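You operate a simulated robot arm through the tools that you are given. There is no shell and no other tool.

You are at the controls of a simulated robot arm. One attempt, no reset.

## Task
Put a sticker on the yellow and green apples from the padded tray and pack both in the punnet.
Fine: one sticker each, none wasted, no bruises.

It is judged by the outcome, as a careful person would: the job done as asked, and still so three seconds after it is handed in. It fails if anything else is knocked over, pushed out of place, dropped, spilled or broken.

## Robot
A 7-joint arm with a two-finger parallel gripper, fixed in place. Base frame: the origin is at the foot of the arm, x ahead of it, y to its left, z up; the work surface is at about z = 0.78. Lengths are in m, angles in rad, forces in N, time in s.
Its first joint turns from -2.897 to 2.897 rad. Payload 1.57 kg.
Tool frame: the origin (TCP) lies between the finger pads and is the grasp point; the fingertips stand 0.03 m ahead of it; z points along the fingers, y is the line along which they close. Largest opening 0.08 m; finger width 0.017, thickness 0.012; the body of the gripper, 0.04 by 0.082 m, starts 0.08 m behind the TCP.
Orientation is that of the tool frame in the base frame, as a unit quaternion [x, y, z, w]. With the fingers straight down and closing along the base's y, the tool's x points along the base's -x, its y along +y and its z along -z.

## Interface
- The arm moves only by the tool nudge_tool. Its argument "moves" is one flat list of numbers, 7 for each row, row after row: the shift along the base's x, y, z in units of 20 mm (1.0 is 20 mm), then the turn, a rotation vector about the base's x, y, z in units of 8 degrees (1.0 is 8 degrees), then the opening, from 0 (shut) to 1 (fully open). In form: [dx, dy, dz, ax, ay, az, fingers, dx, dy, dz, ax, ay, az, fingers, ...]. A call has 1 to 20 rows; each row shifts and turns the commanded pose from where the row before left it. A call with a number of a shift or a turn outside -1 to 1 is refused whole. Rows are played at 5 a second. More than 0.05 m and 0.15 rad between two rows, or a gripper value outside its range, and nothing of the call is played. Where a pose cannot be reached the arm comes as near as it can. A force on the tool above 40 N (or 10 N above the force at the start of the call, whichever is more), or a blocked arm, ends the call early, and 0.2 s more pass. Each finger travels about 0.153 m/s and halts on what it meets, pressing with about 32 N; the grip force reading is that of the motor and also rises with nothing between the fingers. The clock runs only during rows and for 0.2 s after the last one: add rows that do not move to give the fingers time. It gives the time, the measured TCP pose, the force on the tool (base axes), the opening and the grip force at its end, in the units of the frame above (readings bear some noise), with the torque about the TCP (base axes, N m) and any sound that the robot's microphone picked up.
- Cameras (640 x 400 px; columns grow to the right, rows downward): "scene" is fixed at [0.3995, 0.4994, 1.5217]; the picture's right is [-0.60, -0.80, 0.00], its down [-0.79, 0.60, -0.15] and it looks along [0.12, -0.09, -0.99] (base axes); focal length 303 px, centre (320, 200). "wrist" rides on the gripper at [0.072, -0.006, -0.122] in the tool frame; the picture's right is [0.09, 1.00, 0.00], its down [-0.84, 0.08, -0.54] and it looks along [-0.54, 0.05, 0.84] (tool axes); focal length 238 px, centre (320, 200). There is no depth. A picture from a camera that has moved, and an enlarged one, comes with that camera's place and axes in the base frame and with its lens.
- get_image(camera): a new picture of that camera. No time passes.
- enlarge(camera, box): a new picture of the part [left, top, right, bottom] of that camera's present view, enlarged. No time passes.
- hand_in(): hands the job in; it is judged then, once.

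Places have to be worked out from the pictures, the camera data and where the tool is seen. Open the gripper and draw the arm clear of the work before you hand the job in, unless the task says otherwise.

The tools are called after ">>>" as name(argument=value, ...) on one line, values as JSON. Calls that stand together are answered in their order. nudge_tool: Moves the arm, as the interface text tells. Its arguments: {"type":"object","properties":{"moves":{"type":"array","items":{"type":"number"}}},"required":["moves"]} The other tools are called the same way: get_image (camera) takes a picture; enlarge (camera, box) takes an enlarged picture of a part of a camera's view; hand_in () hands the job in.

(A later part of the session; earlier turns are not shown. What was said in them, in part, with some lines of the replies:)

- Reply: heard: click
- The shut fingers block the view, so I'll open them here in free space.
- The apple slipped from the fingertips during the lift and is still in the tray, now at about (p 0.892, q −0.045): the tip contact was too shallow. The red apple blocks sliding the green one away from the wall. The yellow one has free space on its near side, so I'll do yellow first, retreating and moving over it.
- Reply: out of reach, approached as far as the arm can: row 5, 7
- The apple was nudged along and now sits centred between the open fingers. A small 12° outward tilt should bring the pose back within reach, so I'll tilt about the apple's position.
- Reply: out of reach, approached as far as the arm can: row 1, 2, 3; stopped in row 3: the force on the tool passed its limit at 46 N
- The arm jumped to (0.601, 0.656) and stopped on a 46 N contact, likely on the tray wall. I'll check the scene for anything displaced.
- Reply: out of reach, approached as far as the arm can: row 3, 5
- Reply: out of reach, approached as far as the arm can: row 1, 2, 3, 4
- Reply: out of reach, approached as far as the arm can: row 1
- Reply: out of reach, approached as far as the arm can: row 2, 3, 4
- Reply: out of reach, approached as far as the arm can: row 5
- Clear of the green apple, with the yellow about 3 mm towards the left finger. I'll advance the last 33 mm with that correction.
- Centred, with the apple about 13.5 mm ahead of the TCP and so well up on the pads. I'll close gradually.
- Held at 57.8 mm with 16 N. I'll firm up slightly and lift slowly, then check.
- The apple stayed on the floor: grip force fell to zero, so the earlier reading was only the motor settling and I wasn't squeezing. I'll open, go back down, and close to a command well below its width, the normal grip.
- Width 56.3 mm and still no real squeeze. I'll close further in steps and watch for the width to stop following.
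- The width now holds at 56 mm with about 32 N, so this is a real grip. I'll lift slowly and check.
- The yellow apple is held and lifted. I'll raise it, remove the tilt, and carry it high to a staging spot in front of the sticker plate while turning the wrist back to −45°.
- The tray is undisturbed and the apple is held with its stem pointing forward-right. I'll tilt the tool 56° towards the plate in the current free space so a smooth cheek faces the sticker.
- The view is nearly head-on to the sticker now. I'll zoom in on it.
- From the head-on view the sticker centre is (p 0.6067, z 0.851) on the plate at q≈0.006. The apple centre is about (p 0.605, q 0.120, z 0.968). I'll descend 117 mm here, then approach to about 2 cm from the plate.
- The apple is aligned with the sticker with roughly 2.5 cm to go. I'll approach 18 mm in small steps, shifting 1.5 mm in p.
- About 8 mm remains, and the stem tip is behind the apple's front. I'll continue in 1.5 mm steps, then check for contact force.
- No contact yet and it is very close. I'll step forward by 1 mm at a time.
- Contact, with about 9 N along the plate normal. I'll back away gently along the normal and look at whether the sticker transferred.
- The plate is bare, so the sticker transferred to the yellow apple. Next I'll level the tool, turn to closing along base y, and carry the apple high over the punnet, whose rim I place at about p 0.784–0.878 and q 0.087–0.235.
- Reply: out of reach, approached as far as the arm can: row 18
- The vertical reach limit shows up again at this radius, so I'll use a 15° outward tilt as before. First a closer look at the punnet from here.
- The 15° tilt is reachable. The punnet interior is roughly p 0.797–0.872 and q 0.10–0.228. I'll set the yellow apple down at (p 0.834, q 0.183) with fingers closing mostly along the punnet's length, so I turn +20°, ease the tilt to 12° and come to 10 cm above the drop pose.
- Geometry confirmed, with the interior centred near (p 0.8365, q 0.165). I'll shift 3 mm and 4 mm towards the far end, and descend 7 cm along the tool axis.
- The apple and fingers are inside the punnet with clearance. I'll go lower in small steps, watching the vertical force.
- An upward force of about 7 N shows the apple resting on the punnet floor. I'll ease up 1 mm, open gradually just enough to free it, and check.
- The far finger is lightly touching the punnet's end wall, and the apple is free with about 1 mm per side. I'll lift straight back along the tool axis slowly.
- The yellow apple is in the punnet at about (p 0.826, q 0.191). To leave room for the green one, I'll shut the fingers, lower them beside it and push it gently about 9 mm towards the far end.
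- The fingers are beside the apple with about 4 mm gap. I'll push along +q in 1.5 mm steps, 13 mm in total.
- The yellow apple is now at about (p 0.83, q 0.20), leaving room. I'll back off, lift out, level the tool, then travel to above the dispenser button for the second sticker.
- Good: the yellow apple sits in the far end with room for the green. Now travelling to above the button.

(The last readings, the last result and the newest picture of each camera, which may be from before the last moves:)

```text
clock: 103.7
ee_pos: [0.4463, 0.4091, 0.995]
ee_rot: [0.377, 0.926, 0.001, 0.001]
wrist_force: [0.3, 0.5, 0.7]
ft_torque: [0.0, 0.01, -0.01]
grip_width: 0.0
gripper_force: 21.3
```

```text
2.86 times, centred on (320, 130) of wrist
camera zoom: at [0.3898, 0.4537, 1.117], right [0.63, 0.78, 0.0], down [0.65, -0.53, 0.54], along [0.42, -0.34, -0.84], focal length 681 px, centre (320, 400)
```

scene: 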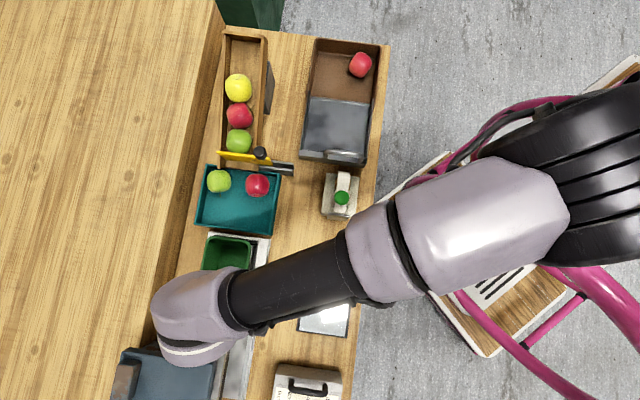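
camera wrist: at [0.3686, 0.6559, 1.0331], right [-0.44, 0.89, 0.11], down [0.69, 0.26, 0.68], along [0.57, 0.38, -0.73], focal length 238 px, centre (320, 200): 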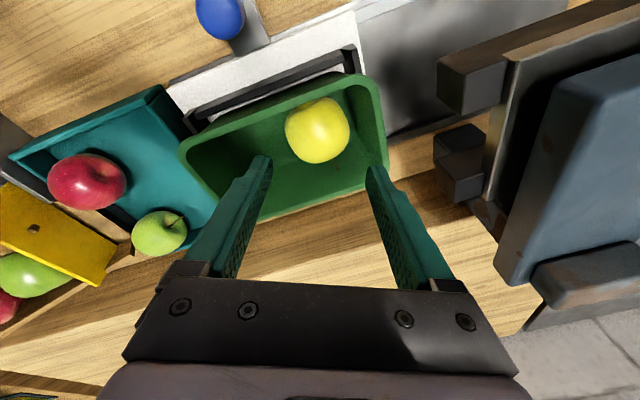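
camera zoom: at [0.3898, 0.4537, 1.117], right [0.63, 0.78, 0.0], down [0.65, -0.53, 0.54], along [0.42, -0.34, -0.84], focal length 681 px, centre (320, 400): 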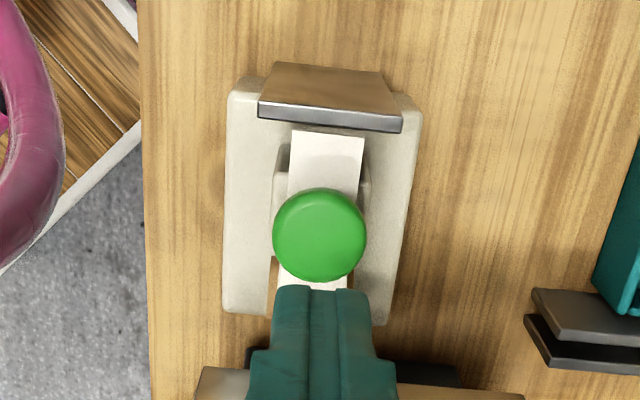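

Positioned over the button. I'll descend to just above it, then press in small steps until the click.

>>> nudge_tool(moves=[0, 0, -0.9, 0, 0, 0, 0, 0, 0, -0.9, 0, 0, 0, 0, 0, 0, -0.9, 0, 0, 0, 0, 0, 0, -0.3, 0, 0, 0, 0, 0, 0, -0.15, 0, 0, 0, 0, 0, 0, 0, 0, 0, 0, 0])

>>> nudge_tool(moves=[0, 0, -0.1, 0, 0, 0, 0, 0, 0, -0.1, 0, 0, 0, 0, 0, 0, 0, 0, 0, 0, 0])

```text
clock: 105.1
ee_pos: [0.4456, 0.4089, 0.9326]
ee_rot: [0.376, 0.926, 0.001, 0.001]
wrist_force: [0.4, -0.6, -0.3]
ft_torque: [0.0, -0.01, 0.0]
grip_width: 0.0002
gripper_force: 21.3
```

```text
clock: 105.9
ee_pos: [0.4469, 0.4097, 0.9292]
ee_rot: [0.377, 0.926, 0.0, 0.001]
wrist_force: [1.2, -0.7, 2.8]
ft_torque: [-0.01, -0.02, -0.02]
grip_width: 0.0001
gripper_force: 21.1
```

Contact has started. I'll press a bit more for the click.

>>> nudge_tool(moves=[0, 0, -0.1, 0, 0, 0, 0, 0, 0, -0.1, 0, 0, 0, 0, 0, 0, 0, 0, 0, 0, 0])

>>> enlarge(camera="wrist", box=[270, 70, 370, 190])

```text
clock: 106.7
ee_pos: [0.4474, 0.4088, 0.9248]
ee_rot: [0.376, 0.926, 0.001, 0.001]
wrist_force: [-0.5, 0.2, 3.8]
ft_torque: [-0.04, -0.01, -0.02]
grip_width: 0.0002
gripper_force: 21.3
```

```text
3.33 times, centred on (320, 130) of wrist
camera zoom: at [0.3899, 0.4542, 1.0466], right [0.63, 0.78, 0.0], down [0.65, -0.53, 0.54], along [0.42, -0.34, -0.84], focal length 794 px, centre (320, 433)
```

zoom: 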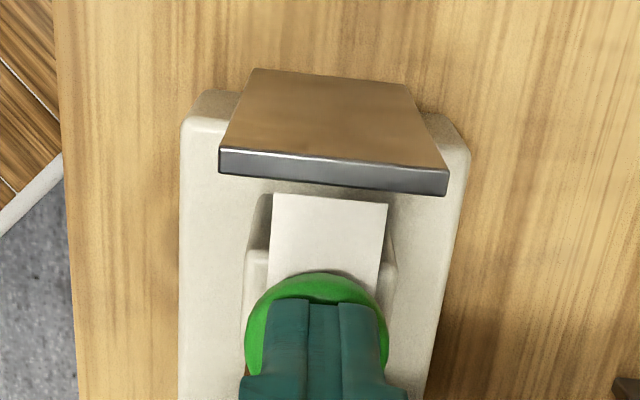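

No click yet, so one more small step.

>>> nudge_tool(moves=[0, 0, -0.07, 0, 0, 0, 0, 0, 0, 0, 0, 0, 0, 0])

>>> enlarge(camera="wrist", box=[270, 70, 370, 190])

```text
clock: 107.3
ee_pos: [0.4466, 0.4088, 0.9243]
ee_rot: [0.377, 0.926, 0.001, 0.001]
wrist_force: [1.1, -0.1, 3.3]
ft_torque: [-0.02, -0.02, -0.01]
grip_width: 0.0
gripper_force: 21.1
```

```text
3.33 times, centred on (320, 130) of wrist
camera zoom: at [0.3899, 0.4543, 1.0453], right [0.63, 0.78, 0.0], down [0.65, -0.53, 0.54], along [0.42, -0.34, -0.84], focal length 794 px, centre (320, 433)
```

zoom: 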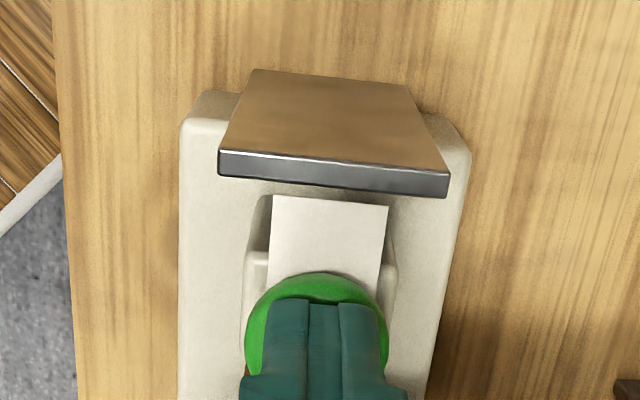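

>>> nudge_tool(moves=[0, 0, -0.07, 0, 0, 0, 0, 0, 0, 0, 0, 0, 0, 0])

>>> enlarge(camera="wrist", box=[270, 70, 370, 190])

```text
clock: 107.9
ee_pos: [0.4462, 0.4087, 0.9225]
ee_rot: [0.377, 0.926, 0.001, 0.001]
wrist_force: [0.3, 0.2, 3.0]
ft_torque: [0.0, -0.02, 0.0]
grip_width: 0.0002
gripper_force: 21.2
heard: click
```

```text
3.33 times, centred on (320, 130) of wrist
camera zoom: at [0.3894, 0.4541, 1.0439], right [0.63, 0.78, 0.0], down [0.65, -0.53, 0.54], along [0.42, -0.34, -0.84], focal length 794 px, centre (320, 433)
```

zoom: 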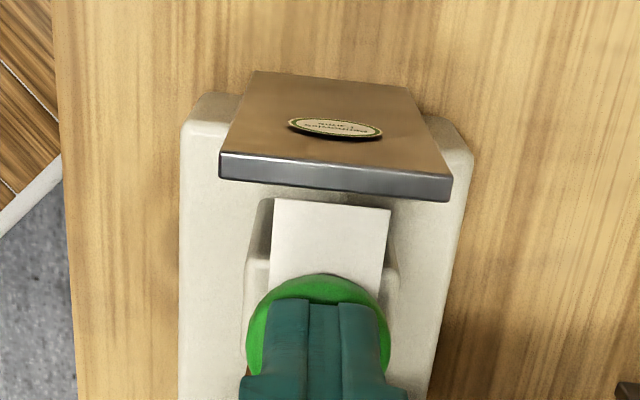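

Click heard and the second sticker is on the plate. I'll lift off and travel to the tilted pre-grasp above the green apple.

>>> nudge_tool(moves=[0, 0, 0.97, 0, 0, 0, 0, 0, 0, 0.97, 0, 0, 0, 0, 0, 0, 0.97, 0, 0, 0, 0, 0, 0, 0.97, 0, 0, 0, 0, 0.928, 0.797, 0, 0, 0, 0, 0.5, 0.928, 0.797, 0, 0, 0, 0, 0.8, 0.928, 0.797, 0, 0, 0, 0, 0.8, 0.928, 0.797, 0, 0, 0, 0, 0.8, 0.928, 0.797, 0, 0, 0, 0, 0.8, 0.928, 0.797, 0, 0, 0, 0, 0.8, 0.928, 0.797, 0, 0.5525, -0.5525, 0, 0.8, 0.928, 0.797, 0, 0.5525, -0.5525, 0, 0.8, 0.928, 0.797, 0, 0.5525, -0.5525, 0, 0.8, 0.928, 0.797, -0.9, 0.5525, -0.5525, 0, 0.8, 0, 0, -0.9, 0, 0, 0, 0.8, 0, 0, -0.9, 0, 0, 0, 0.8, 0, 0, -0.9, 0, 0, 0, 0.8, 0, 0, -0.85, 0, 0, 0, 0.8, 0, 0, 0, 0, 0, 0, 0.8])

>>> enlarge(camera="wrist", box=[220, 60, 420, 240])

>>> get_image(camera="wrist")

```text
clock: 111.9
ee_pos: [0.6337, 0.5685, 0.9108]
ee_rot: [0.368, 0.904, 0.2, 0.085]
wrist_force: [0.1, 0.0, -0.4]
ft_torque: [-0.02, 0.0, 0.0]
grip_width: 0.0639
gripper_force: 0.0
```

```text
2.22 times, centred on (320, 150) of wrist
camera zoom: at [0.5404, 0.5777, 1.0174], right [0.56, 0.71, 0.42], down [0.48, -0.7, 0.53], along [0.67, -0.09, -0.74], focal length 530 px, centre (320, 311)
```

zoom: 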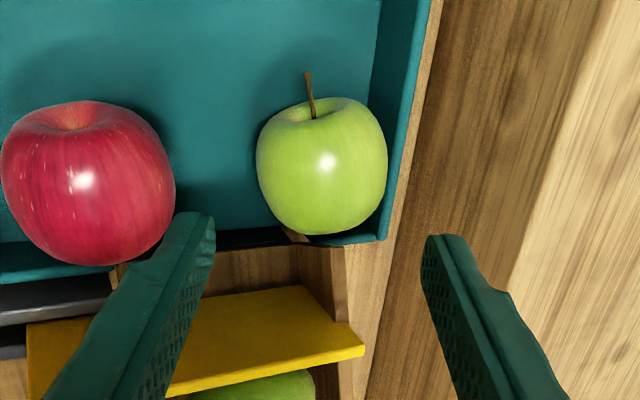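

```text
taken
camera wrist: at [0.5404, 0.5777, 1.0174], right [0.56, 0.71, 0.42], down [0.48, -0.7, 0.53], along [0.67, -0.09, -0.74], focal length 238 px, centre (320, 200)
```

wrist: 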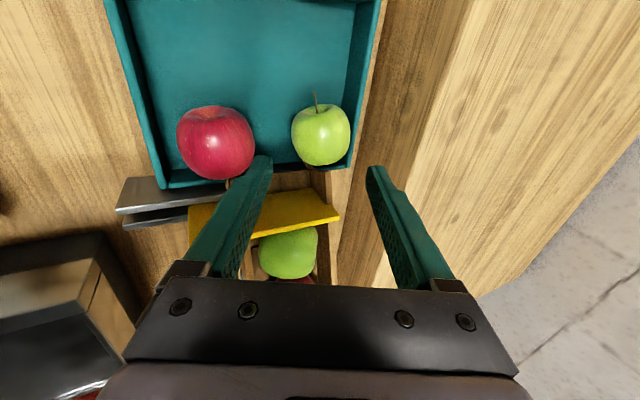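

Aligned: the green apple is at (p 0.893, q −0.043), with 80 mm to advance along the tool axis. I'll go in slowly with the opening at 64 mm.

>>> nudge_tool(moves=[0.2725, 0.326, -0.9025, 0, 0, 0, 0.8, 0.2725, 0.326, -0.9025, 0, 0, 0, 0.8, 0.2725, 0.326, -0.9025, 0, 0, 0, 0.8, 0.09, 0.109, -0.3, 0, 0, 0, 0.8, 0.09, 0.109, -0.3, 0, 0, 0, 0.8, 0, 0, 0, 0, 0, 0, 0.8])

>>> enlarge(camera="wrist", box=[220, 80, 420, 260])

```text
clock: 113.3
ee_pos: [0.6522, 0.5921, 0.8435]
ee_rot: [0.368, 0.904, 0.2, 0.085]
wrist_force: [0.0, -0.2, 0.0]
ft_torque: [0.01, -0.02, -0.02]
grip_width: 0.0641
gripper_force: 0.0
```

```text
2.22 times, centred on (320, 170) of wrist
camera zoom: at [0.56, 0.6019, 0.9503], right [0.56, 0.71, 0.42], down [0.48, -0.7, 0.53], along [0.67, -0.09, -0.74], focal length 530 px, centre (320, 267)
```

zoom: 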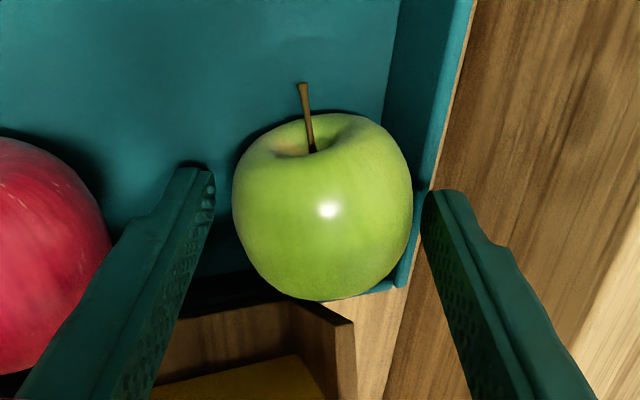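

No contact; the apple is 24.5 mm ahead of the TCP. I'll advance another 5 mm, then close firmly in steps.

>>> nudge_tool(moves=[0.04, 0.04, -0.115, 0, 0, 0, 0.8, 0.04, 0.04, -0.115, 0, 0, 0, 0.8, 0, 0, 0, 0, 0, 0, 0.8])

>>> enlarge(camera="wrist", box=[220, 80, 420, 260])

```text
clock: 114.1
ee_pos: [0.6558, 0.5933, 0.8403]
ee_rot: [0.368, 0.904, 0.201, 0.085]
wrist_force: [0.5, -0.3, 0.5]
ft_torque: [0.02, 0.04, 0.06]
grip_width: 0.0642
gripper_force: 0.0
```

```text
2.22 times, centred on (320, 170) of wrist
camera zoom: at [0.5616, 0.6029, 0.9464], right [0.56, 0.71, 0.42], down [0.48, -0.7, 0.53], along [0.67, -0.09, -0.74], focal length 530 px, centre (320, 267)
```

zoom: 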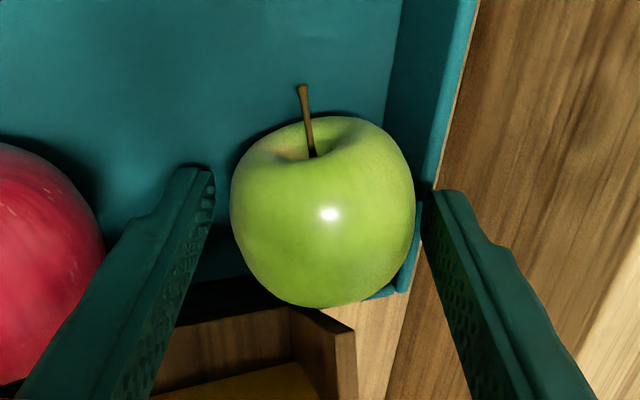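

Now about 9 mm of pad extends beyond the apple's centre plane. I'll close firmly in steps.

>>> nudge_tool(moves=[0, 0, 0, 0, 0, 0, 0.76, 0, 0, 0, 0, 0, 0, 0.73, 0, 0, 0, 0, 0, 0, 0.71, 0, 0, 0, 0, 0, 0, 0.69, 0, 0, 0, 0, 0, 0, 0.67, 0, 0, 0, 0, 0, 0, 0.65, 0, 0, 0, 0, 0, 0, 0.65])

>>> enlarge(camera="wrist", box=[220, 80, 420, 260])

```text
clock: 115.7
ee_pos: [0.6543, 0.5938, 0.8391]
ee_rot: [0.368, 0.904, 0.2, 0.086]
wrist_force: [0.0, 0.2, 0.6]
ft_torque: [0.01, -0.04, 0.04]
grip_width: 0.0549
gripper_force: 32.2
```

```text
2.22 times, centred on (320, 170) of wrist
camera zoom: at [0.5616, 0.6028, 0.9464], right [0.56, 0.71, 0.42], down [0.48, -0.7, 0.53], along [0.67, -0.09, -0.74], focal length 530 px, centre (320, 267)
```

zoom: 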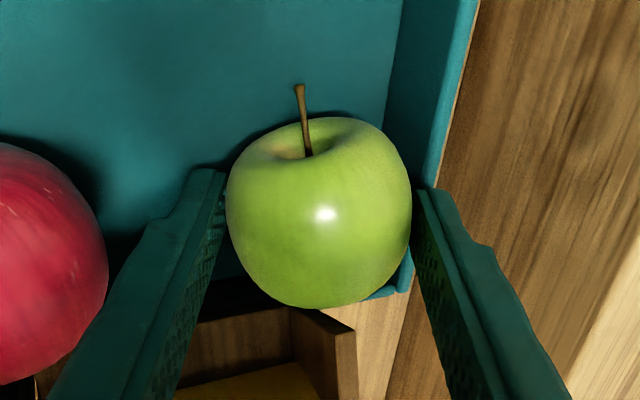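

Gripped at 54.9 mm with 32 N. I'll lift just 6 mm and check whether it holds.

>>> nudge_tool(moves=[0, 0, 0.1, 0, 0, 0, 0.65, 0, 0, 0.1, 0, 0, 0, 0.65, 0, 0, 0.1, 0, 0, 0, 0.65, 0, 0, 0, 0, 0, 0, 0.65])

>>> enlarge(camera="wrist", box=[220, 80, 420, 260])

```text
clock: 116.7
ee_pos: [0.653, 0.5927, 0.8472]
ee_rot: [0.368, 0.904, 0.199, 0.085]
wrist_force: [0.3, 0.3, -1.1]
ft_torque: [-0.01, 0.02, 0.0]
grip_width: 0.0552
gripper_force: 32.4
```

```text
2.22 times, centred on (320, 170) of wrist
camera zoom: at [0.5614, 0.6025, 0.9526], right [0.56, 0.71, 0.42], down [0.48, -0.7, 0.53], along [0.67, -0.1, -0.74], focal length 530 px, centre (320, 267)
```

zoom: 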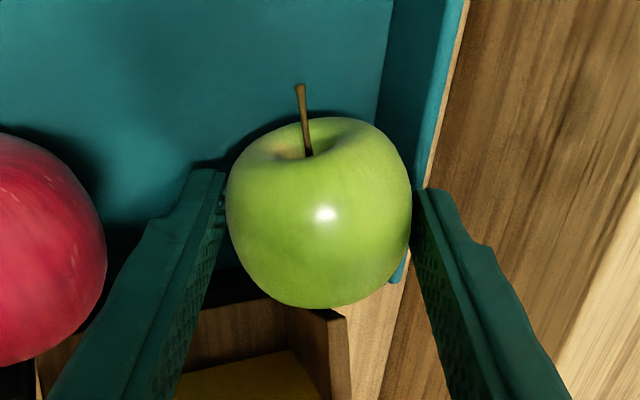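

It is held. I'll lift high, remove the tilt, and carry it to the staging spot in front of the sticker plate.

>>> nudge_tool(moves=[0, 0, 0.5, 0, 0, 0, 0.65, 0, 0, 0.9, 0, 0, 0, 0.65, 0, 0, 0.9, 0, 0, 0, 0.65, 0, 0, 0.9, 0, 0, 0, 0.65, -0.99, -0.227, 0.9, -0.5525, 0.5525, 0, 0.65, -0.99, -0.227, 0.9, -0.5525, 0.5525, 0, 0.65, -0.99, -0.227, 0.9, -0.5525, 0.5525, 0, 0.65, -0.99, -0.227, 0.9, -0.5525, 0.5525, 0, 0.65, -0.99, -0.227, 0, 0, 0, 0, 0.65, -0.99, -0.227, 0, 0, 0, 0, 0.65, -0.99, -0.227, 0, 0, 0, 0, 0.65, -0.99, -0.227, 0, 0, 0, 0, 0.65, -0.99, -0.227, 0, 0, 0, 0, 0.65, -0.99, -0.227, 0, 0, 0, 0, 0.65, -0.99, -0.227, 0, 0, 0, 0, 0.65, -0.99, -0.227, 0, 0, 0, 0, 0.65, -0.99, -0.227, 0, 0, 0, 0, 0.65, -0.99, -0.227, 0, 0, 0, 0, 0.65, -0.99, -0.227, 0, 0, 0, 0, 0.65, -0.99, -0.227, 0, 0, 0, 0, 0.65])

>>> get_image(camera="wrist")

>>> get_image(camera="scene")

```text
clock: 120.9
ee_pos: [0.3393, 0.5203, 0.983]
ee_rot: [0.378, 0.926, 0.0, 0.001]
wrist_force: [0.1, 0.8, -1.3]
ft_torque: [0.01, 0.02, 0.0]
grip_width: 0.0548
gripper_force: 31.9
```

```text
taken
camera wrist: at [0.2819, 0.5656, 1.1041], right [0.63, 0.78, 0.0], down [0.65, -0.53, 0.54], along [0.42, -0.34, -0.84], focal length 238 px, centre (320, 200)
```

wrist: 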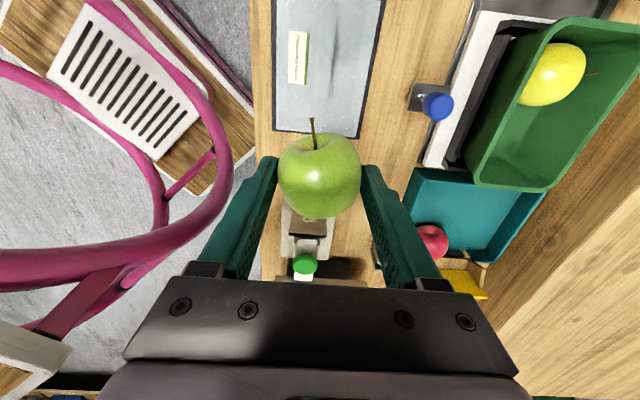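

```text
taken
```

scene: 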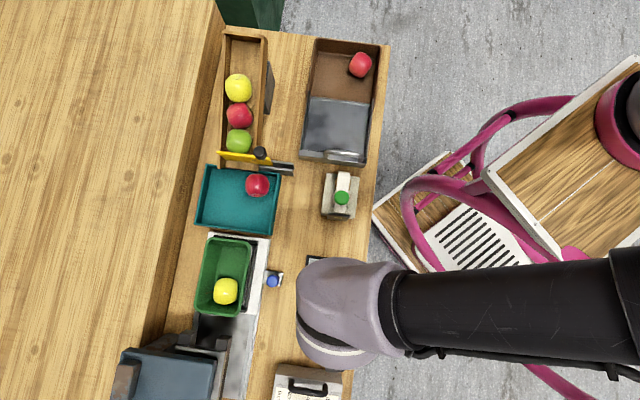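

Held well, and the yellow apple is seen in the punnet. Now I'll tilt 64° towards the plate so a convex part of the green apple faces the sticker.

>>> nudge_tool(moves=[0, 0, 0, -0.707, -0.707, 0, 0.65, 0, 0, 0, -0.707, -0.707, 0, 0.65, 0, 0, 0, -0.707, -0.707, 0, 0.65, 0, 0, 0, -0.707, -0.707, 0, 0.65, 0, 0, 0, -0.707, -0.707, 0, 0.65, 0, 0, 0, -0.707, -0.707, 0, 0.65, 0, 0, 0, -0.707, -0.707, 0, 0.65, 0, 0, 0, -0.707, -0.707, 0, 0.65, 0, 0, 0, 0, 0, 0, 0.65])

>>> get_image(camera="wrist")

>>> enlarge(camera="wrist", box=[250, 10, 390, 240])

>>> enlarge(camera="scene", box=[280, 230, 380, 340])

```text
clock: 122.9
ee_pos: [0.3383, 0.5219, 0.9822]
ee_rot: [0.32, 0.785, -0.206, 0.49]
wrist_force: [-0.2, 0.5, -1.3]
ft_torque: [0.03, 0.01, 0.01]
grip_width: 0.0546
gripper_force: 32.4
```

```text
taken
camera wrist: at [0.2316, 0.6157, 0.97], right [0.67, 0.74, -0.09], down [-0.03, 0.15, 0.99], along [0.74, -0.66, 0.12], focal length 238 px, centre (320, 200)
```

wrist: 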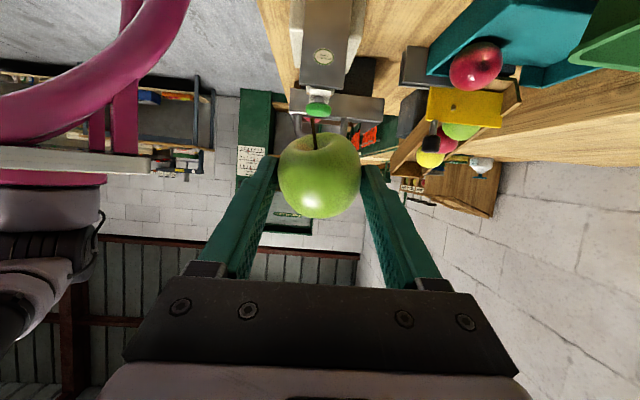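

```text
1.74 times, centred on (320, 125) of wrist
camera zoom: at [0.2316, 0.6157, 0.97], right [0.67, 0.74, -0.09], down [-0.03, 0.15, 0.99], along [0.74, -0.66, 0.12], focal length 414 px, centre (320, 330)
```

zoom: 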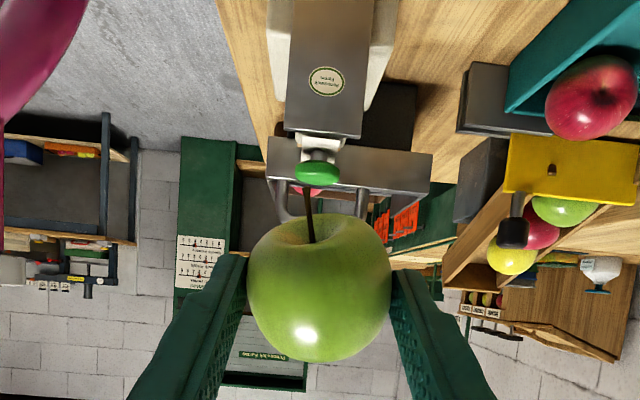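

```text
3.64 times, centred on (330, 285) of scene
camera zoom: at [0.3995, 0.4994, 1.5217], right [-0.6, -0.8, 0.0], down [-0.79, 0.6, -0.15], along [0.12, -0.09, -0.99], focal length 1103 px, centre (284, -109)
```

zoom: 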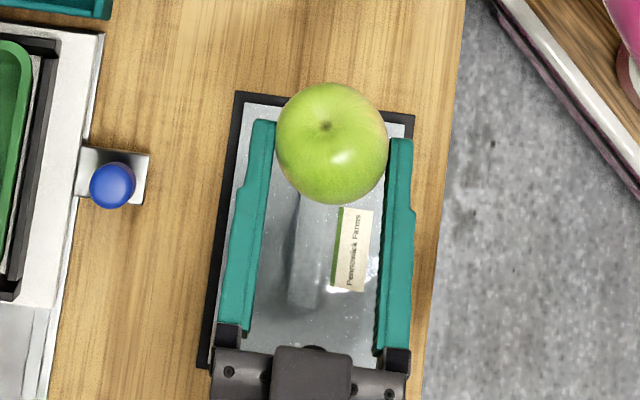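

The calyx points up and the stem down, so the side facing the plate is a smooth cheek. Apple centre is about (p 0.607, q 0.109, z 0.973). I'll descend 122 mm and approach to about 2.5 cm from the plate.

>>> nudge_tool(moves=[0, 0, -1, 0, 0, 0, 0.65, 0, 0, -1, 0, 0, 0, 0.65, 0, 0, -1, 0, 0, 0, 0.65, 0, 0, -1, 0, 0, 0, 0.65, 0, 0, -1, 0, 0, 0, 0.65, 0, 0, -1, 0, 0, 0, 0.65, 0, 0, -0.1, 0, 0, 0, 0.65, 0.58, -0.58, 0, 0, 0, 0, 0.65, 0.58, -0.58, 0, 0, 0, 0, 0.65, 0.58, -0.58, 0, 0, 0, 0, 0.65, 0, 0, 0, 0, 0, 0, 0.65])

>>> get_image(camera="wrist")

>>> enlarge(camera="scene", box=[300, 170, 380, 270])

```text
clock: 125.3
ee_pos: [0.372, 0.4862, 0.8595]
ee_rot: [0.319, 0.784, -0.207, 0.49]
wrist_force: [-0.8, 0.1, -0.6]
ft_torque: [0.01, -0.02, 0.01]
grip_width: 0.0545
gripper_force: 31.6
```

```text
taken
camera wrist: at [0.2662, 0.5819, 0.8475], right [0.67, 0.74, -0.09], down [-0.03, 0.15, 0.99], along [0.74, -0.66, 0.12], focal length 238 px, centre (320, 200)
```

wrist: 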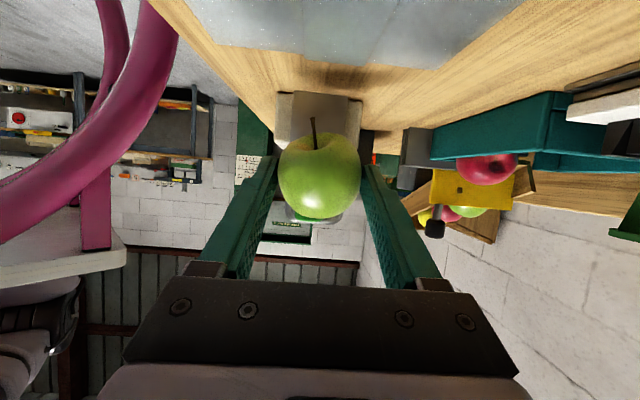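

```text
4.00 times, centred on (340, 220) of scene
camera zoom: at [0.3995, 0.4994, 1.5217], right [-0.6, -0.8, 0.0], down [-0.79, 0.6, -0.15], along [0.12, -0.09, -0.99], focal length 1214 px, centre (240, 120)
```

zoom: 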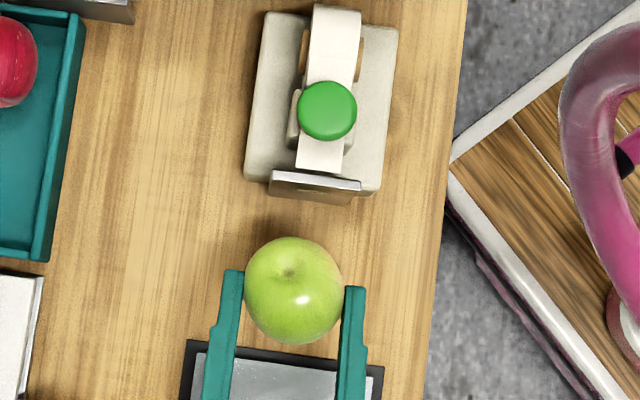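

Aligned; about 25 mm to contact. I'll approach 18 mm, then slow down.

>>> nudge_tool(moves=[0.106, -0.106, 0, 0, 0, 0, 0.65, 0.106, -0.106, 0, 0, 0, 0, 0.65, 0.106, -0.106, 0, 0, 0, 0, 0.65, 0.106, -0.106, 0, 0, 0, 0, 0.65, 0.106, -0.106, 0, 0, 0, 0, 0.65, 0.106, -0.106, 0, 0, 0, 0, 0.65, 0, 0, 0, 0, 0, 0, 0.65])

>>> enlarge(camera="scene", box=[310, 180, 370, 250])

```text
clock: 126.9
ee_pos: [0.3857, 0.4746, 0.8591]
ee_rot: [0.319, 0.784, -0.207, 0.49]
wrist_force: [0.8, 0.1, 0.2]
ft_torque: [0.0, 0.01, -0.02]
grip_width: 0.0542
gripper_force: 31.8
```

```text
5.71 times, centred on (340, 215) of scene
camera zoom: at [0.3995, 0.4994, 1.5217], right [-0.6, -0.8, 0.0], down [-0.79, 0.6, -0.15], along [0.12, -0.09, -0.99], focal length 1734 px, centre (206, 114)
```

zoom: 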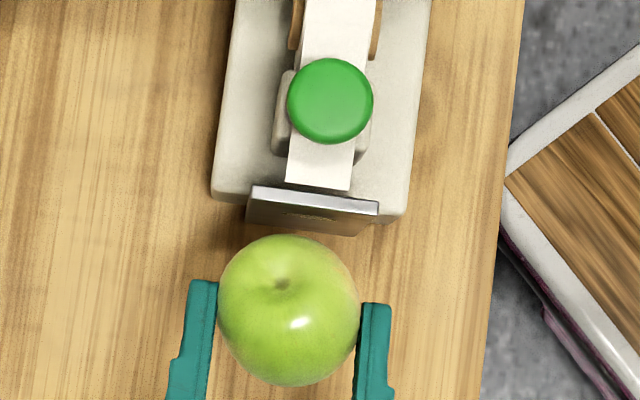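

About 6 mm to go, with the apple slightly off in p. I'll correct by −2 mm and continue in 1.5 mm steps.

>>> nudge_tool(moves=[-0.07, -0.07, 0, 0, 0, 0, 0.65, 0.053, -0.053, 0, 0, 0, 0, 0.65, 0.053, -0.053, 0, 0, 0, 0, 0.65, 0.053, -0.053, 0, 0, 0, 0, 0.65, 0, 0, 0, 0, 0, 0, 0.65])

>>> nudge_tool(moves=[0.035, -0.035, 0, 0, 0, 0, 0.65, 0, 0, 0, 0, 0, 0, 0.65])

>>> enlarge(camera="scene", box=[310, 180, 370, 250])

```text
clock: 128.1
ee_pos: [0.3873, 0.4691, 0.8601]
ee_rot: [0.319, 0.785, -0.206, 0.49]
wrist_force: [-0.1, -0.8, 0.0]
ft_torque: [0.03, 0.01, 0.02]
grip_width: 0.0544
gripper_force: 31.7
```

```text
clock: 128.7
ee_pos: [0.3866, 0.4693, 0.8604]
ee_rot: [0.319, 0.785, -0.206, 0.49]
wrist_force: [-0.9, 0.6, -0.6]
ft_torque: [0.0, 0.05, -0.01]
grip_width: 0.0543
gripper_force: 32.4
```

```text
5.71 times, centred on (340, 215) of scene
camera zoom: at [0.3995, 0.4994, 1.5217], right [-0.6, -0.8, 0.0], down [-0.79, 0.6, -0.15], along [0.12, -0.09, -0.99], focal length 1734 px, centre (206, 114)
```

zoom: 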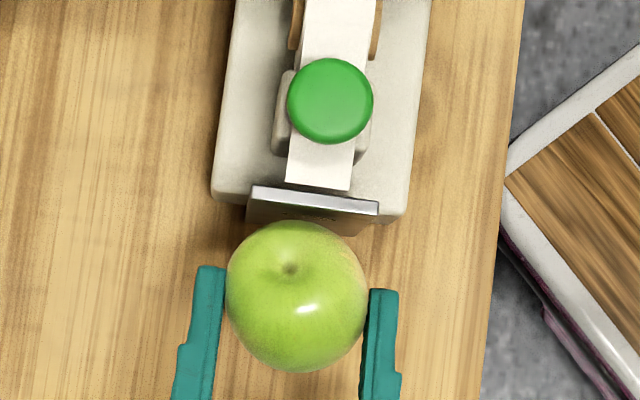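

No contact yet, with roughly 1–2 mm to go. I'll continue in 1 mm steps.

>>> nudge_tool(moves=[0.035, -0.035, 0, 0, 0, 0, 0.65, 0.035, -0.035, 0, 0, 0, 0, 0.65, 0, 0, 0, 0, 0, 0, 0.65])

>>> enlarge(camera="scene", box=[310, 180, 370, 250])

```text
clock: 129.5
ee_pos: [0.3885, 0.4682, 0.86]
ee_rot: [0.319, 0.785, -0.206, 0.49]
wrist_force: [0.1, 0.3, -1.7]
ft_torque: [0.02, 0.0, -0.01]
grip_width: 0.0541
gripper_force: 31.4
```

```text
5.71 times, centred on (340, 215) of scene
camera zoom: at [0.3995, 0.4994, 1.5217], right [-0.6, -0.8, 0.0], down [-0.79, 0.6, -0.15], along [0.12, -0.09, -0.99], focal length 1734 px, centre (206, 114)
```

zoom: 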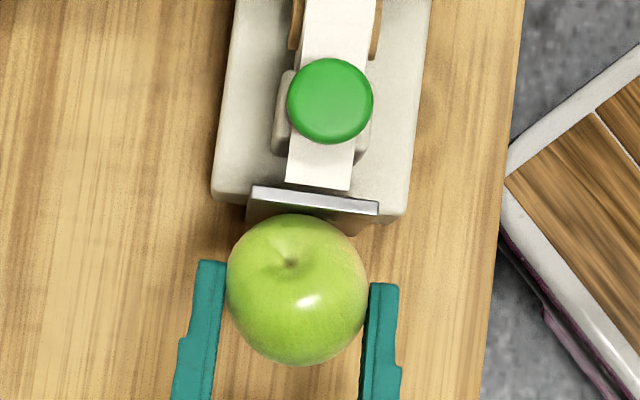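

>>> nudge_tool(moves=[0.035, -0.035, 0, 0, 0, 0, 0.65, 0.035, -0.035, 0, 0, 0, 0, 0.65, 0, 0, 0, 0, 0, 0, 0.65])

>>> enlarge(camera="scene", box=[310, 180, 370, 250])

```text
clock: 130.3
ee_pos: [0.3894, 0.4664, 0.8606]
ee_rot: [0.319, 0.785, -0.206, 0.49]
wrist_force: [-5.0, 5.0, -0.6]
ft_torque: [0.09, 0.08, 0.02]
grip_width: 0.0544
gripper_force: 32.1
```

```text
5.71 times, centred on (340, 215) of scene
camera zoom: at [0.3995, 0.4994, 1.5217], right [-0.6, -0.8, 0.0], down [-0.79, 0.6, -0.15], along [0.12, -0.09, -0.99], focal length 1734 px, centre (206, 114)
```

zoom: 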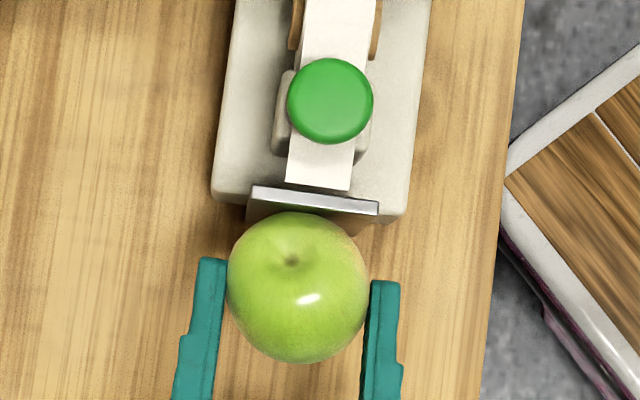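

Contact at about 7 N along the normal. I'll back away gently and inspect the plate.

>>> nudge_tool(moves=[-0.07, 0.07, 0, 0, 0, 0, 0.65, -0.2, 0.2, 0, 0, 0, 0, 0.65, -0.5, 0.5, 0, 0, 0, 0, 0.65, -0.7, 0.7, 0, 0, 0, 0, 0.65, -0.7, 0.7, 0.3, 0, 0, 0, 0.65, -0.7, 0.7, 0.6, 0, 0, 0, 0.65, 0, 0, 1, 0, 0, 0, 0.65, 0, 0, 1, 0, 0, 0, 0.65, 0, 0, 1, 0, 0, 0, 0.65, 0, 0, 1, 0, 0, 0, 0.65, 0, 0, 1, 0, 0, 0, 0.65, 0, 0, 0, 0, 0, 0, 0.65])

>>> enlarge(camera="wrist", box=[250, 10, 390, 240])

>>> enlarge(camera="scene", box=[290, 180, 370, 300])

```text
clock: 132.9
ee_pos: [0.3311, 0.5234, 0.9775]
ee_rot: [0.318, 0.785, -0.205, 0.49]
wrist_force: [-0.5, -0.3, -0.3]
ft_torque: [0.02, 0.02, 0.0]
grip_width: 0.0539
gripper_force: 31.6
```

```text
1.74 times, centred on (320, 125) of wrist
camera zoom: at [0.2263, 0.6165, 0.9655], right [0.67, 0.74, -0.09], down [-0.03, 0.15, 0.99], along [0.74, -0.66, 0.12], focal length 414 px, centre (320, 330)
```

zoom: 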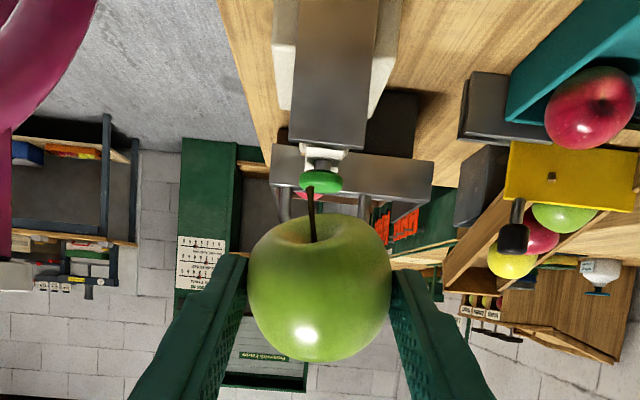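

```text
3.33 times, centred on (330, 240) of scene
camera zoom: at [0.3995, 0.4994, 1.5217], right [-0.6, -0.8, 0.0], down [-0.79, 0.6, -0.15], along [0.12, -0.09, -0.99], focal length 1011 px, centre (287, 67)
```

zoom: 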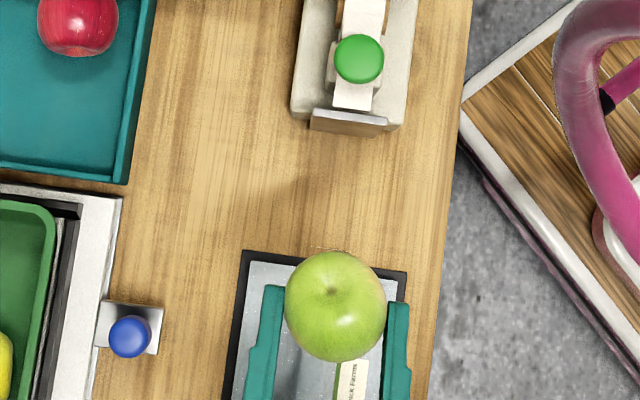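

The plate is bare again, so the green apple has its sticker. I'll level the tool, turn to yaw +10° and carry it above the free end of the punnet with a 12° outward tilt.

>>> nudge_tool(moves=[0, 0, 0.1, 0.707, 0.707, 0, 0.65, 0, 0, 0.1, 0.707, 0.707, 0, 0.65, 0, 0, 0.1, 0.707, 0.707, 0, 0.65, 0, 0, 0.1, 0.707, 0.707, 0, 0.65, 0, 0, 0.1, 0.707, 0.707, 0, 0.65, 0, 0, 0.1, 0.707, 0.707, 0, 0.65, 0, 0, 0, 0.707, 0.707, 0, 0.65, 0, 0, 0, 0.707, 0.707, 0, 0.65, 0.75, 0.728, 0, 0, 0, 0.86, 0.65, 0.75, 0.728, 0, 0, 0, 0.86, 0.65, 0.75, 0.728, 0, 0, 0, 0.86, 0.65, 0.75, 0.728, 0, 0, 0, 0.86, 0.65, 0.75, 0.728, 0, 0, 0, 0.86, 0.65, 0.75, 0.728, 0, 0, 0, 0.86, 0.65, 0.75, 0.728, 0, 0, 0, 0.86, 0.65, 0.75, 0.728, 0, 0, 0, 0.86, 0.65, 0.75, 0.728, 0, 0.609, -0.426, 0, 0.65, 0.75, 0.728, 0, 0.609, -0.426, 0, 0.65, 0, 0, -0.5, 0, 0, 0, 0.65, 0, 0, 0, 0, 0, 0, 0.65])

>>> get_image(camera="wrist")

>>> enlarge(camera="wrist", box=[200, 60, 440, 240])

```text
clock: 137.1
ee_pos: [0.4835, 0.6704, 0.9799]
ee_rot: [-0.093, 0.99, 0.08, 0.068]
wrist_force: [-0.1, -0.6, -1.2]
ft_torque: [0.0, -0.02, 0.0]
grip_width: 0.0542
gripper_force: 31.5
```

```text
taken
camera wrist: at [0.3993, 0.6303, 1.0867], right [-0.28, 0.95, 0.13], down [0.73, 0.13, 0.67], along [0.62, 0.29, -0.73], focal length 238 px, centre (320, 200)
```

wrist: 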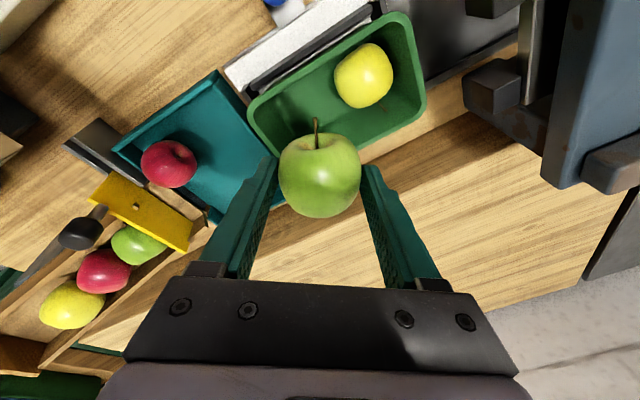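

```text
2.22 times, centred on (320, 150) of wrist
camera zoom: at [0.3993, 0.6303, 1.0867], right [-0.28, 0.95, 0.13], down [0.73, 0.13, 0.67], along [0.62, 0.29, -0.73], focal length 530 px, centre (320, 311)
```

zoom: 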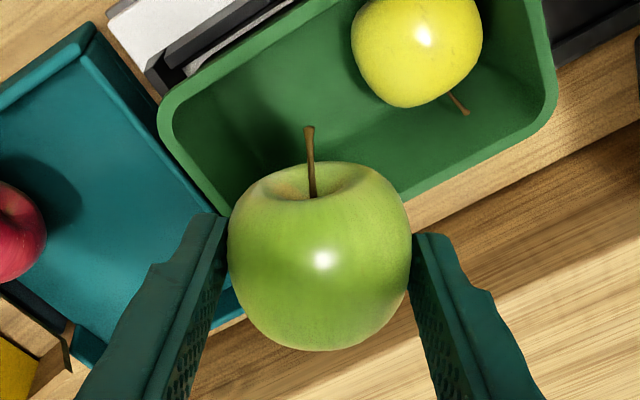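

Everything matches: yellow at (p 0.827, q 0.200), free end clear. I'll lower 90 mm towards the target (p 0.838, q 0.137).

>>> nudge_tool(moves=[0.07, 0.11, -0.9, 0, 0, 0, 0.65, 0.07, 0.11, -0.9, 0, 0, 0, 0.65, 0.07, 0.11, -0.9, 0, 0, 0, 0.65, 0.07, 0.11, -0.9, 0, 0, 0, 0.65, 0.07, 0.11, -0.9, 0, 0, 0, 0.65, 0, 0, 0, 0, 0, 0, 0.65])

>>> get_image(camera="wrist")

>>> enlarge(camera="wrist", box=[200, 40, 440, 220])

```text
clock: 138.5
ee_pos: [0.4899, 0.6798, 0.8899]
ee_rot: [-0.093, 0.99, 0.079, 0.068]
wrist_force: [0.2, 0.2, -0.2]
ft_torque: [-0.01, -0.04, 0.03]
grip_width: 0.054
gripper_force: 31.8
```

```text
taken
camera wrist: at [0.4061, 0.6415, 0.9973], right [-0.28, 0.95, 0.13], down [0.73, 0.13, 0.67], along [0.62, 0.28, -0.73], focal length 238 px, centre (320, 200)
```

wrist: 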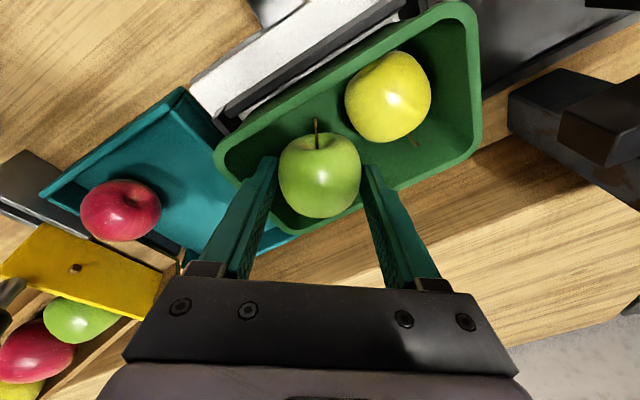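

```text
2.22 times, centred on (320, 130) of wrist
camera zoom: at [0.4061, 0.6415, 0.9973], right [-0.28, 0.95, 0.13], down [0.73, 0.13, 0.67], along [0.62, 0.28, -0.73], focal length 530 px, centre (320, 356)
```

zoom: 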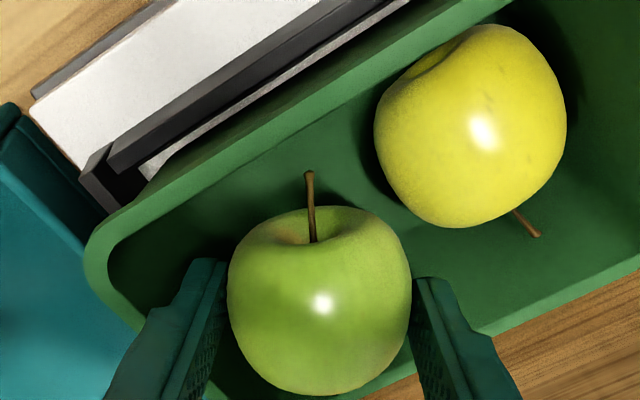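

Both apples have space, and the fingers are inside the rim. I'll continue down 26 mm slowly, then feel for the floor.

>>> nudge_tool(moves=[0.025, 0.045, -0.26, 0, 0, 0, 0.65, 0.025, 0.045, -0.26, 0, 0, 0, 0.65, 0.025, 0.045, -0.26, 0, 0, 0, 0.65, 0.025, 0.045, -0.26, 0, 0, 0, 0.65, 0.025, 0.045, -0.26, 0, 0, 0, 0.65, 0, 0, 0, 0, 0, 0, 0.65])

>>> enlarge(camera="wrist", box=[200, 40, 440, 220])

```text
clock: 139.9
ee_pos: [0.4914, 0.6848, 0.8638]
ee_rot: [-0.092, 0.99, 0.078, 0.069]
wrist_force: [0.1, 0.7, 0.2]
ft_torque: [0.04, 0.03, 0.04]
grip_width: 0.0538
gripper_force: 32.3
```

```text
2.22 times, centred on (320, 130) of wrist
camera zoom: at [0.4082, 0.6456, 0.971], right [-0.28, 0.95, 0.13], down [0.73, 0.13, 0.67], along [0.62, 0.29, -0.73], focal length 530 px, centre (320, 356)
```

zoom: 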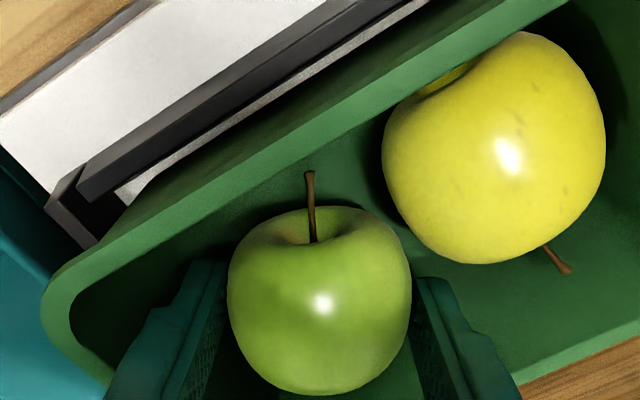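

Clear all round. I'll feel for the floor in 2 mm steps.

>>> nudge_tool(moves=[0.01, 0.018, -0.1, 0, 0, 0, 0.65, 0.01, 0.018, -0.1, 0, 0, 0, 0.65, 0.01, 0.018, -0.1, 0, 0, 0, 0.65, 0, 0, 0, 0, 0, 0, 0.65])

>>> nudge_tool(moves=[0.01, 0.018, -0.1, 0, 0, 0, 0.65, 0, 0, 0, 0, 0, 0, 0.65])

```text
clock: 140.9
ee_pos: [0.4934, 0.6863, 0.8564]
ee_rot: [-0.093, 0.99, 0.079, 0.068]
wrist_force: [-0.6, 0.0, -1.1]
ft_torque: [0.02, 0.0, 0.03]
grip_width: 0.0539
gripper_force: 31.9
```

```text
clock: 141.5
ee_pos: [0.494, 0.6866, 0.856]
ee_rot: [-0.092, 0.99, 0.08, 0.068]
wrist_force: [0.4, -0.8, 0.8]
ft_torque: [-0.01, -0.01, 0.02]
grip_width: 0.0542
gripper_force: 32.5
```

>>> nudge_tool(moves=[0.01, 0.018, -0.1, 0, 0, 0, 0.65, 0, 0, 0, 0, 0, 0, 0.65])

>>> enlarge(camera="wrist", box=[200, 40, 440, 220])

```text
clock: 142.1
ee_pos: [0.4929, 0.6868, 0.8559]
ee_rot: [-0.093, 0.99, 0.081, 0.068]
wrist_force: [-0.5, -3.2, 12.7]
ft_torque: [-0.01, -0.07, 0.02]
grip_width: 0.0543
gripper_force: 31.7
```

```text
2.22 times, centred on (320, 130) of wrist
camera zoom: at [0.4095, 0.6475, 0.9627], right [-0.28, 0.95, 0.13], down [0.73, 0.13, 0.67], along [0.62, 0.29, -0.73], focal length 530 px, centre (320, 356)
```

zoom: 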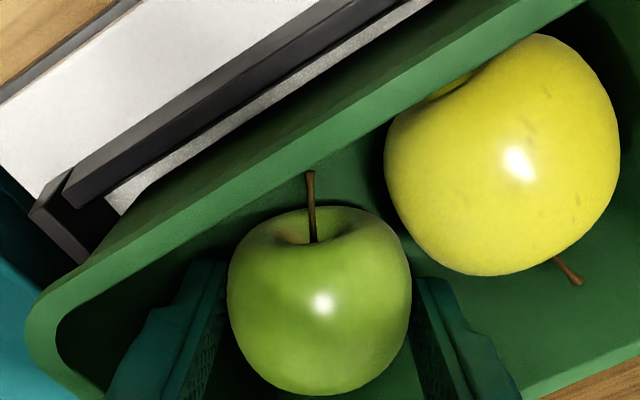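

Floor contact at about 13 N. I'll ease up slightly and open gradually.

>>> nudge_tool(moves=[0, 0, 0.08, 0, 0, 0, 0.65, 0, 0, 0, 0, 0, 0, 0.67, 0, 0, 0, 0, 0, 0, 0.69, 0, 0, 0, 0, 0, 0, 0.71, 0, 0, 0, 0, 0, 0, 0.73, 0, 0, 0, 0, 0, 0, 0.73])

>>> enlarge(camera="wrist", box=[200, 40, 440, 220])

```text
clock: 143.5
ee_pos: [0.4932, 0.6874, 0.8553]
ee_rot: [-0.094, 0.99, 0.079, 0.068]
wrist_force: [-0.3, -1.9, -0.5]
ft_torque: [-0.05, 0.01, 0.04]
grip_width: 0.0581
gripper_force: 0.1
```

```text
2.22 times, centred on (320, 130) of wrist
camera zoom: at [0.4095, 0.6473, 0.9626], right [-0.28, 0.95, 0.13], down [0.73, 0.13, 0.67], along [0.62, 0.28, -0.73], focal length 530 px, centre (320, 356)
```

zoom: 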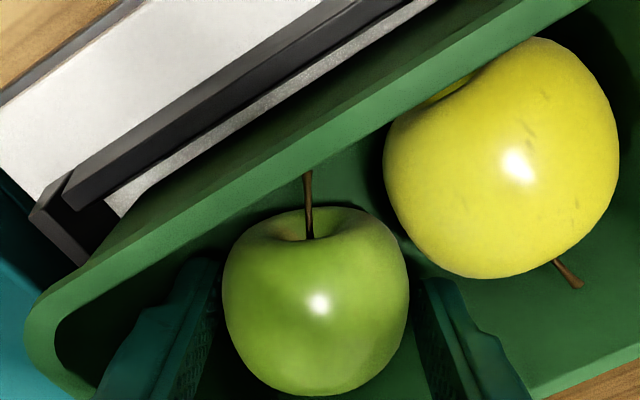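

Released. I'll withdraw slowly along the tool axis.

>>> nudge_tool(moves=[-0.025, -0.035, 0.2, 0, 0, 0, 0.74, -0.035, -0.05, 0.3, 0, 0, 0, 0.75, -0.035, -0.05, 0.3, 0, 0, 0, 0.76, -0.07, -0.1, 0.6, 0, 0, 0, 0.78, -0.11, -0.157, 0.9, 0, 0, 0, 0.78, -0.11, -0.157, 0.9, 0, 0, 0, 0.78, -0.11, -0.157, 0.9, 0, 0, 0, 0.8, -0.11, -0.157, 0.9, 0, 0, 0, 0.8, 0, 0, 0, 0, 0, 0, 0.8])

>>> get_image(camera="wrist")

>>> enlarge(camera="wrist", box=[200, 20, 440, 220])

```text
clock: 145.5
ee_pos: [0.4812, 0.6697, 0.955]
ee_rot: [-0.093, 0.99, 0.079, 0.068]
wrist_force: [0.4, 0.7, -0.6]
ft_torque: [-0.04, 0.02, 0.01]
grip_width: 0.0641
gripper_force: 0.0
```

```text
taken
camera wrist: at [0.3969, 0.6299, 1.0623], right [-0.28, 0.95, 0.13], down [0.73, 0.13, 0.67], along [0.62, 0.28, -0.73], focal length 238 px, centre (320, 200)
```

wrist: 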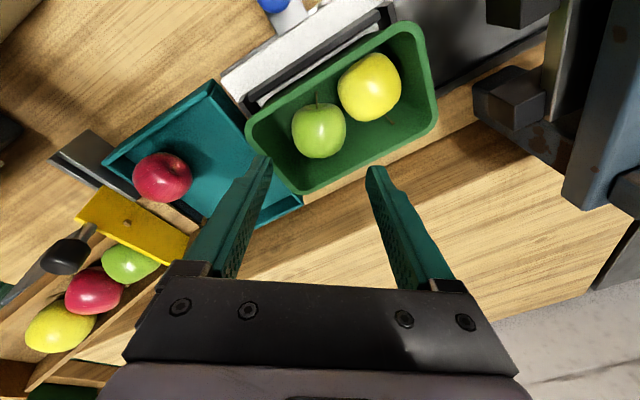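

```text
2.00 times, centred on (320, 120) of wrist
camera zoom: at [0.3969, 0.6299, 1.0623], right [-0.28, 0.95, 0.13], down [0.73, 0.13, 0.67], along [0.62, 0.28, -0.73], focal length 477 px, centre (320, 360)
```

zoom: 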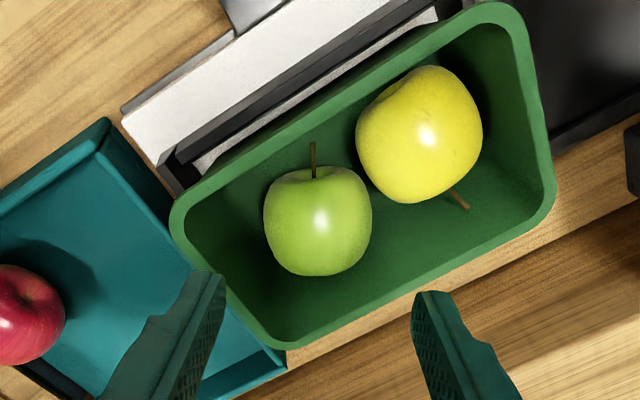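

Both apples are in the punnet. I'll open fully, lift, level the tool and draw the arm back to near its starting place, then inspect everything.

>>> nudge_tool(moves=[0, 0, 0.9, 0, 0, 0, 1, -0.1, -0.2, 0.9, -0.609, 0.426, 0, 1, -0.2, -0.4, 0.9, -0.609, 0.426, 0, 1, -0.5, -0.95, 0.9, 0, 0, 0, 1, -0.5, -0.95, 0.9, 0, 0, 0, 1, -0.5, -0.95, 0.9, 0, 0, 0, 1, -0.5, -0.95, 0.9, 0, 0, 0, 1, -0.5, -0.95, 0.9, 0, 0, 0, 1, -0.5, -0.95, 0.9, 0, 0, 0, 1, -0.5, -0.95, 0.9, 0, 0, 0, 1, -0.5, -0.95, 0, 0, 0, 0, 1, -0.5, -0.95, 0, 0, 0, 0, 1, -0.5, -0.95, 0, 0, 0, 0, 1, -0.5, -0.95, 0, 0, 0, 0, 1, -0.5, -0.95, 0, 0, 0, 0, 1, -0.5, -0.95, 0, 0, 0, 0, 1, -0.5, -0.95, 0, 0, 0, 0, 1, -0.5, -0.95, 0, 0, 0, 0, 1, 0, 0, 0, 0, 0, 0, 1])

>>> get_image(camera="scene")

>>> enlarge(camera="scene", box=[180, 220, 290, 330])

>>> enlarge(camera="scene", box=[190, 130, 400, 260])

```text
clock: 149.5
ee_pos: [0.3251, 0.3732, 1.1371]
ee_rot: [-0.093, 0.996, 0.001, 0.001]
wrist_force: [0.3, -0.1, 0.4]
ft_torque: [0.01, 0.0, 0.01]
grip_width: 0.0797
gripper_force: 0.0
```

```text
taken
```

scene: 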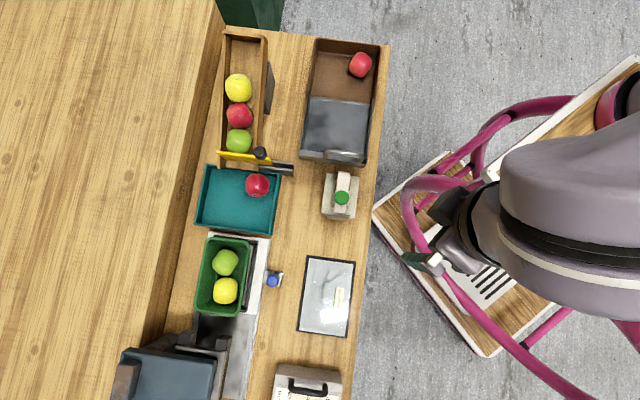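

```text
3.64 times, centred on (235, 275) of scene
camera zoom: at [0.3995, 0.4994, 1.5217], right [-0.6, -0.8, 0.0], down [-0.79, 0.6, -0.15], along [0.12, -0.09, -0.99], focal length 1103 px, centre (629, -73)
```

zoom: 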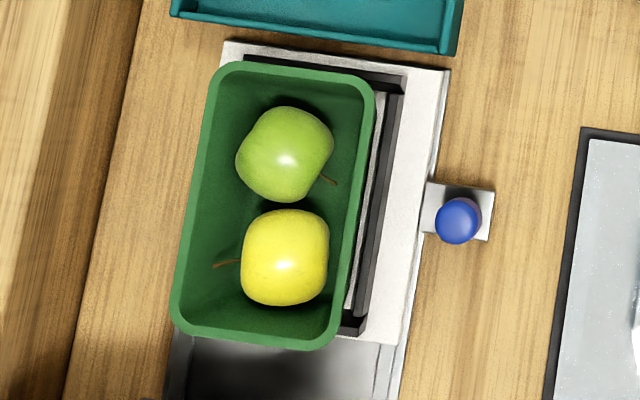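

```text
3.05 times, centred on (295, 195) of scene
camera zoom: at [0.3995, 0.4994, 1.5217], right [-0.6, -0.8, 0.0], down [-0.79, 0.6, -0.15], along [0.12, -0.09, -0.99], focal length 925 px, centre (396, 215)
```

zoom: 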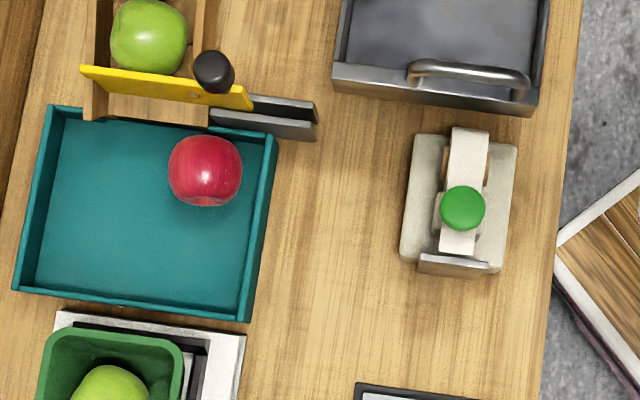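

Both stickered apples rest in the punnet. The tray, red apple, dispenser and the other items are where they were, no stray sticker is visible, and the arm is clear with the gripper open. I'm handing in.

>>> hand_in()

```text
The job is handed in.
```

The yellow and green apples from the padded tray are both in the punnet, and the job is handed in. I pressed the dispenser twice and took one sticker onto each apple.

- **Stickers:** the plate was bare after each apple touched it, and I saw no loose sticker on the bench. I didn't see the stickers on the apples afterwards, since they ended up facing away from the cameras.
- **Bruises:** I saw none. The gripper held each apple at about 32 N, its normal grip force. The green apple slipped out of a first, too-light grip while still at the tray floor. Later a reach-limit jump stopped the arm at 46 N next to the yellow apple, most likely a finger against the tray wall.
- **Everything else:** in the last pictures the tray, the red apple, the dispenser and the other items are where they started. The punnet may have shifted by a millimetre or two. The arm is clear with the gripper open.
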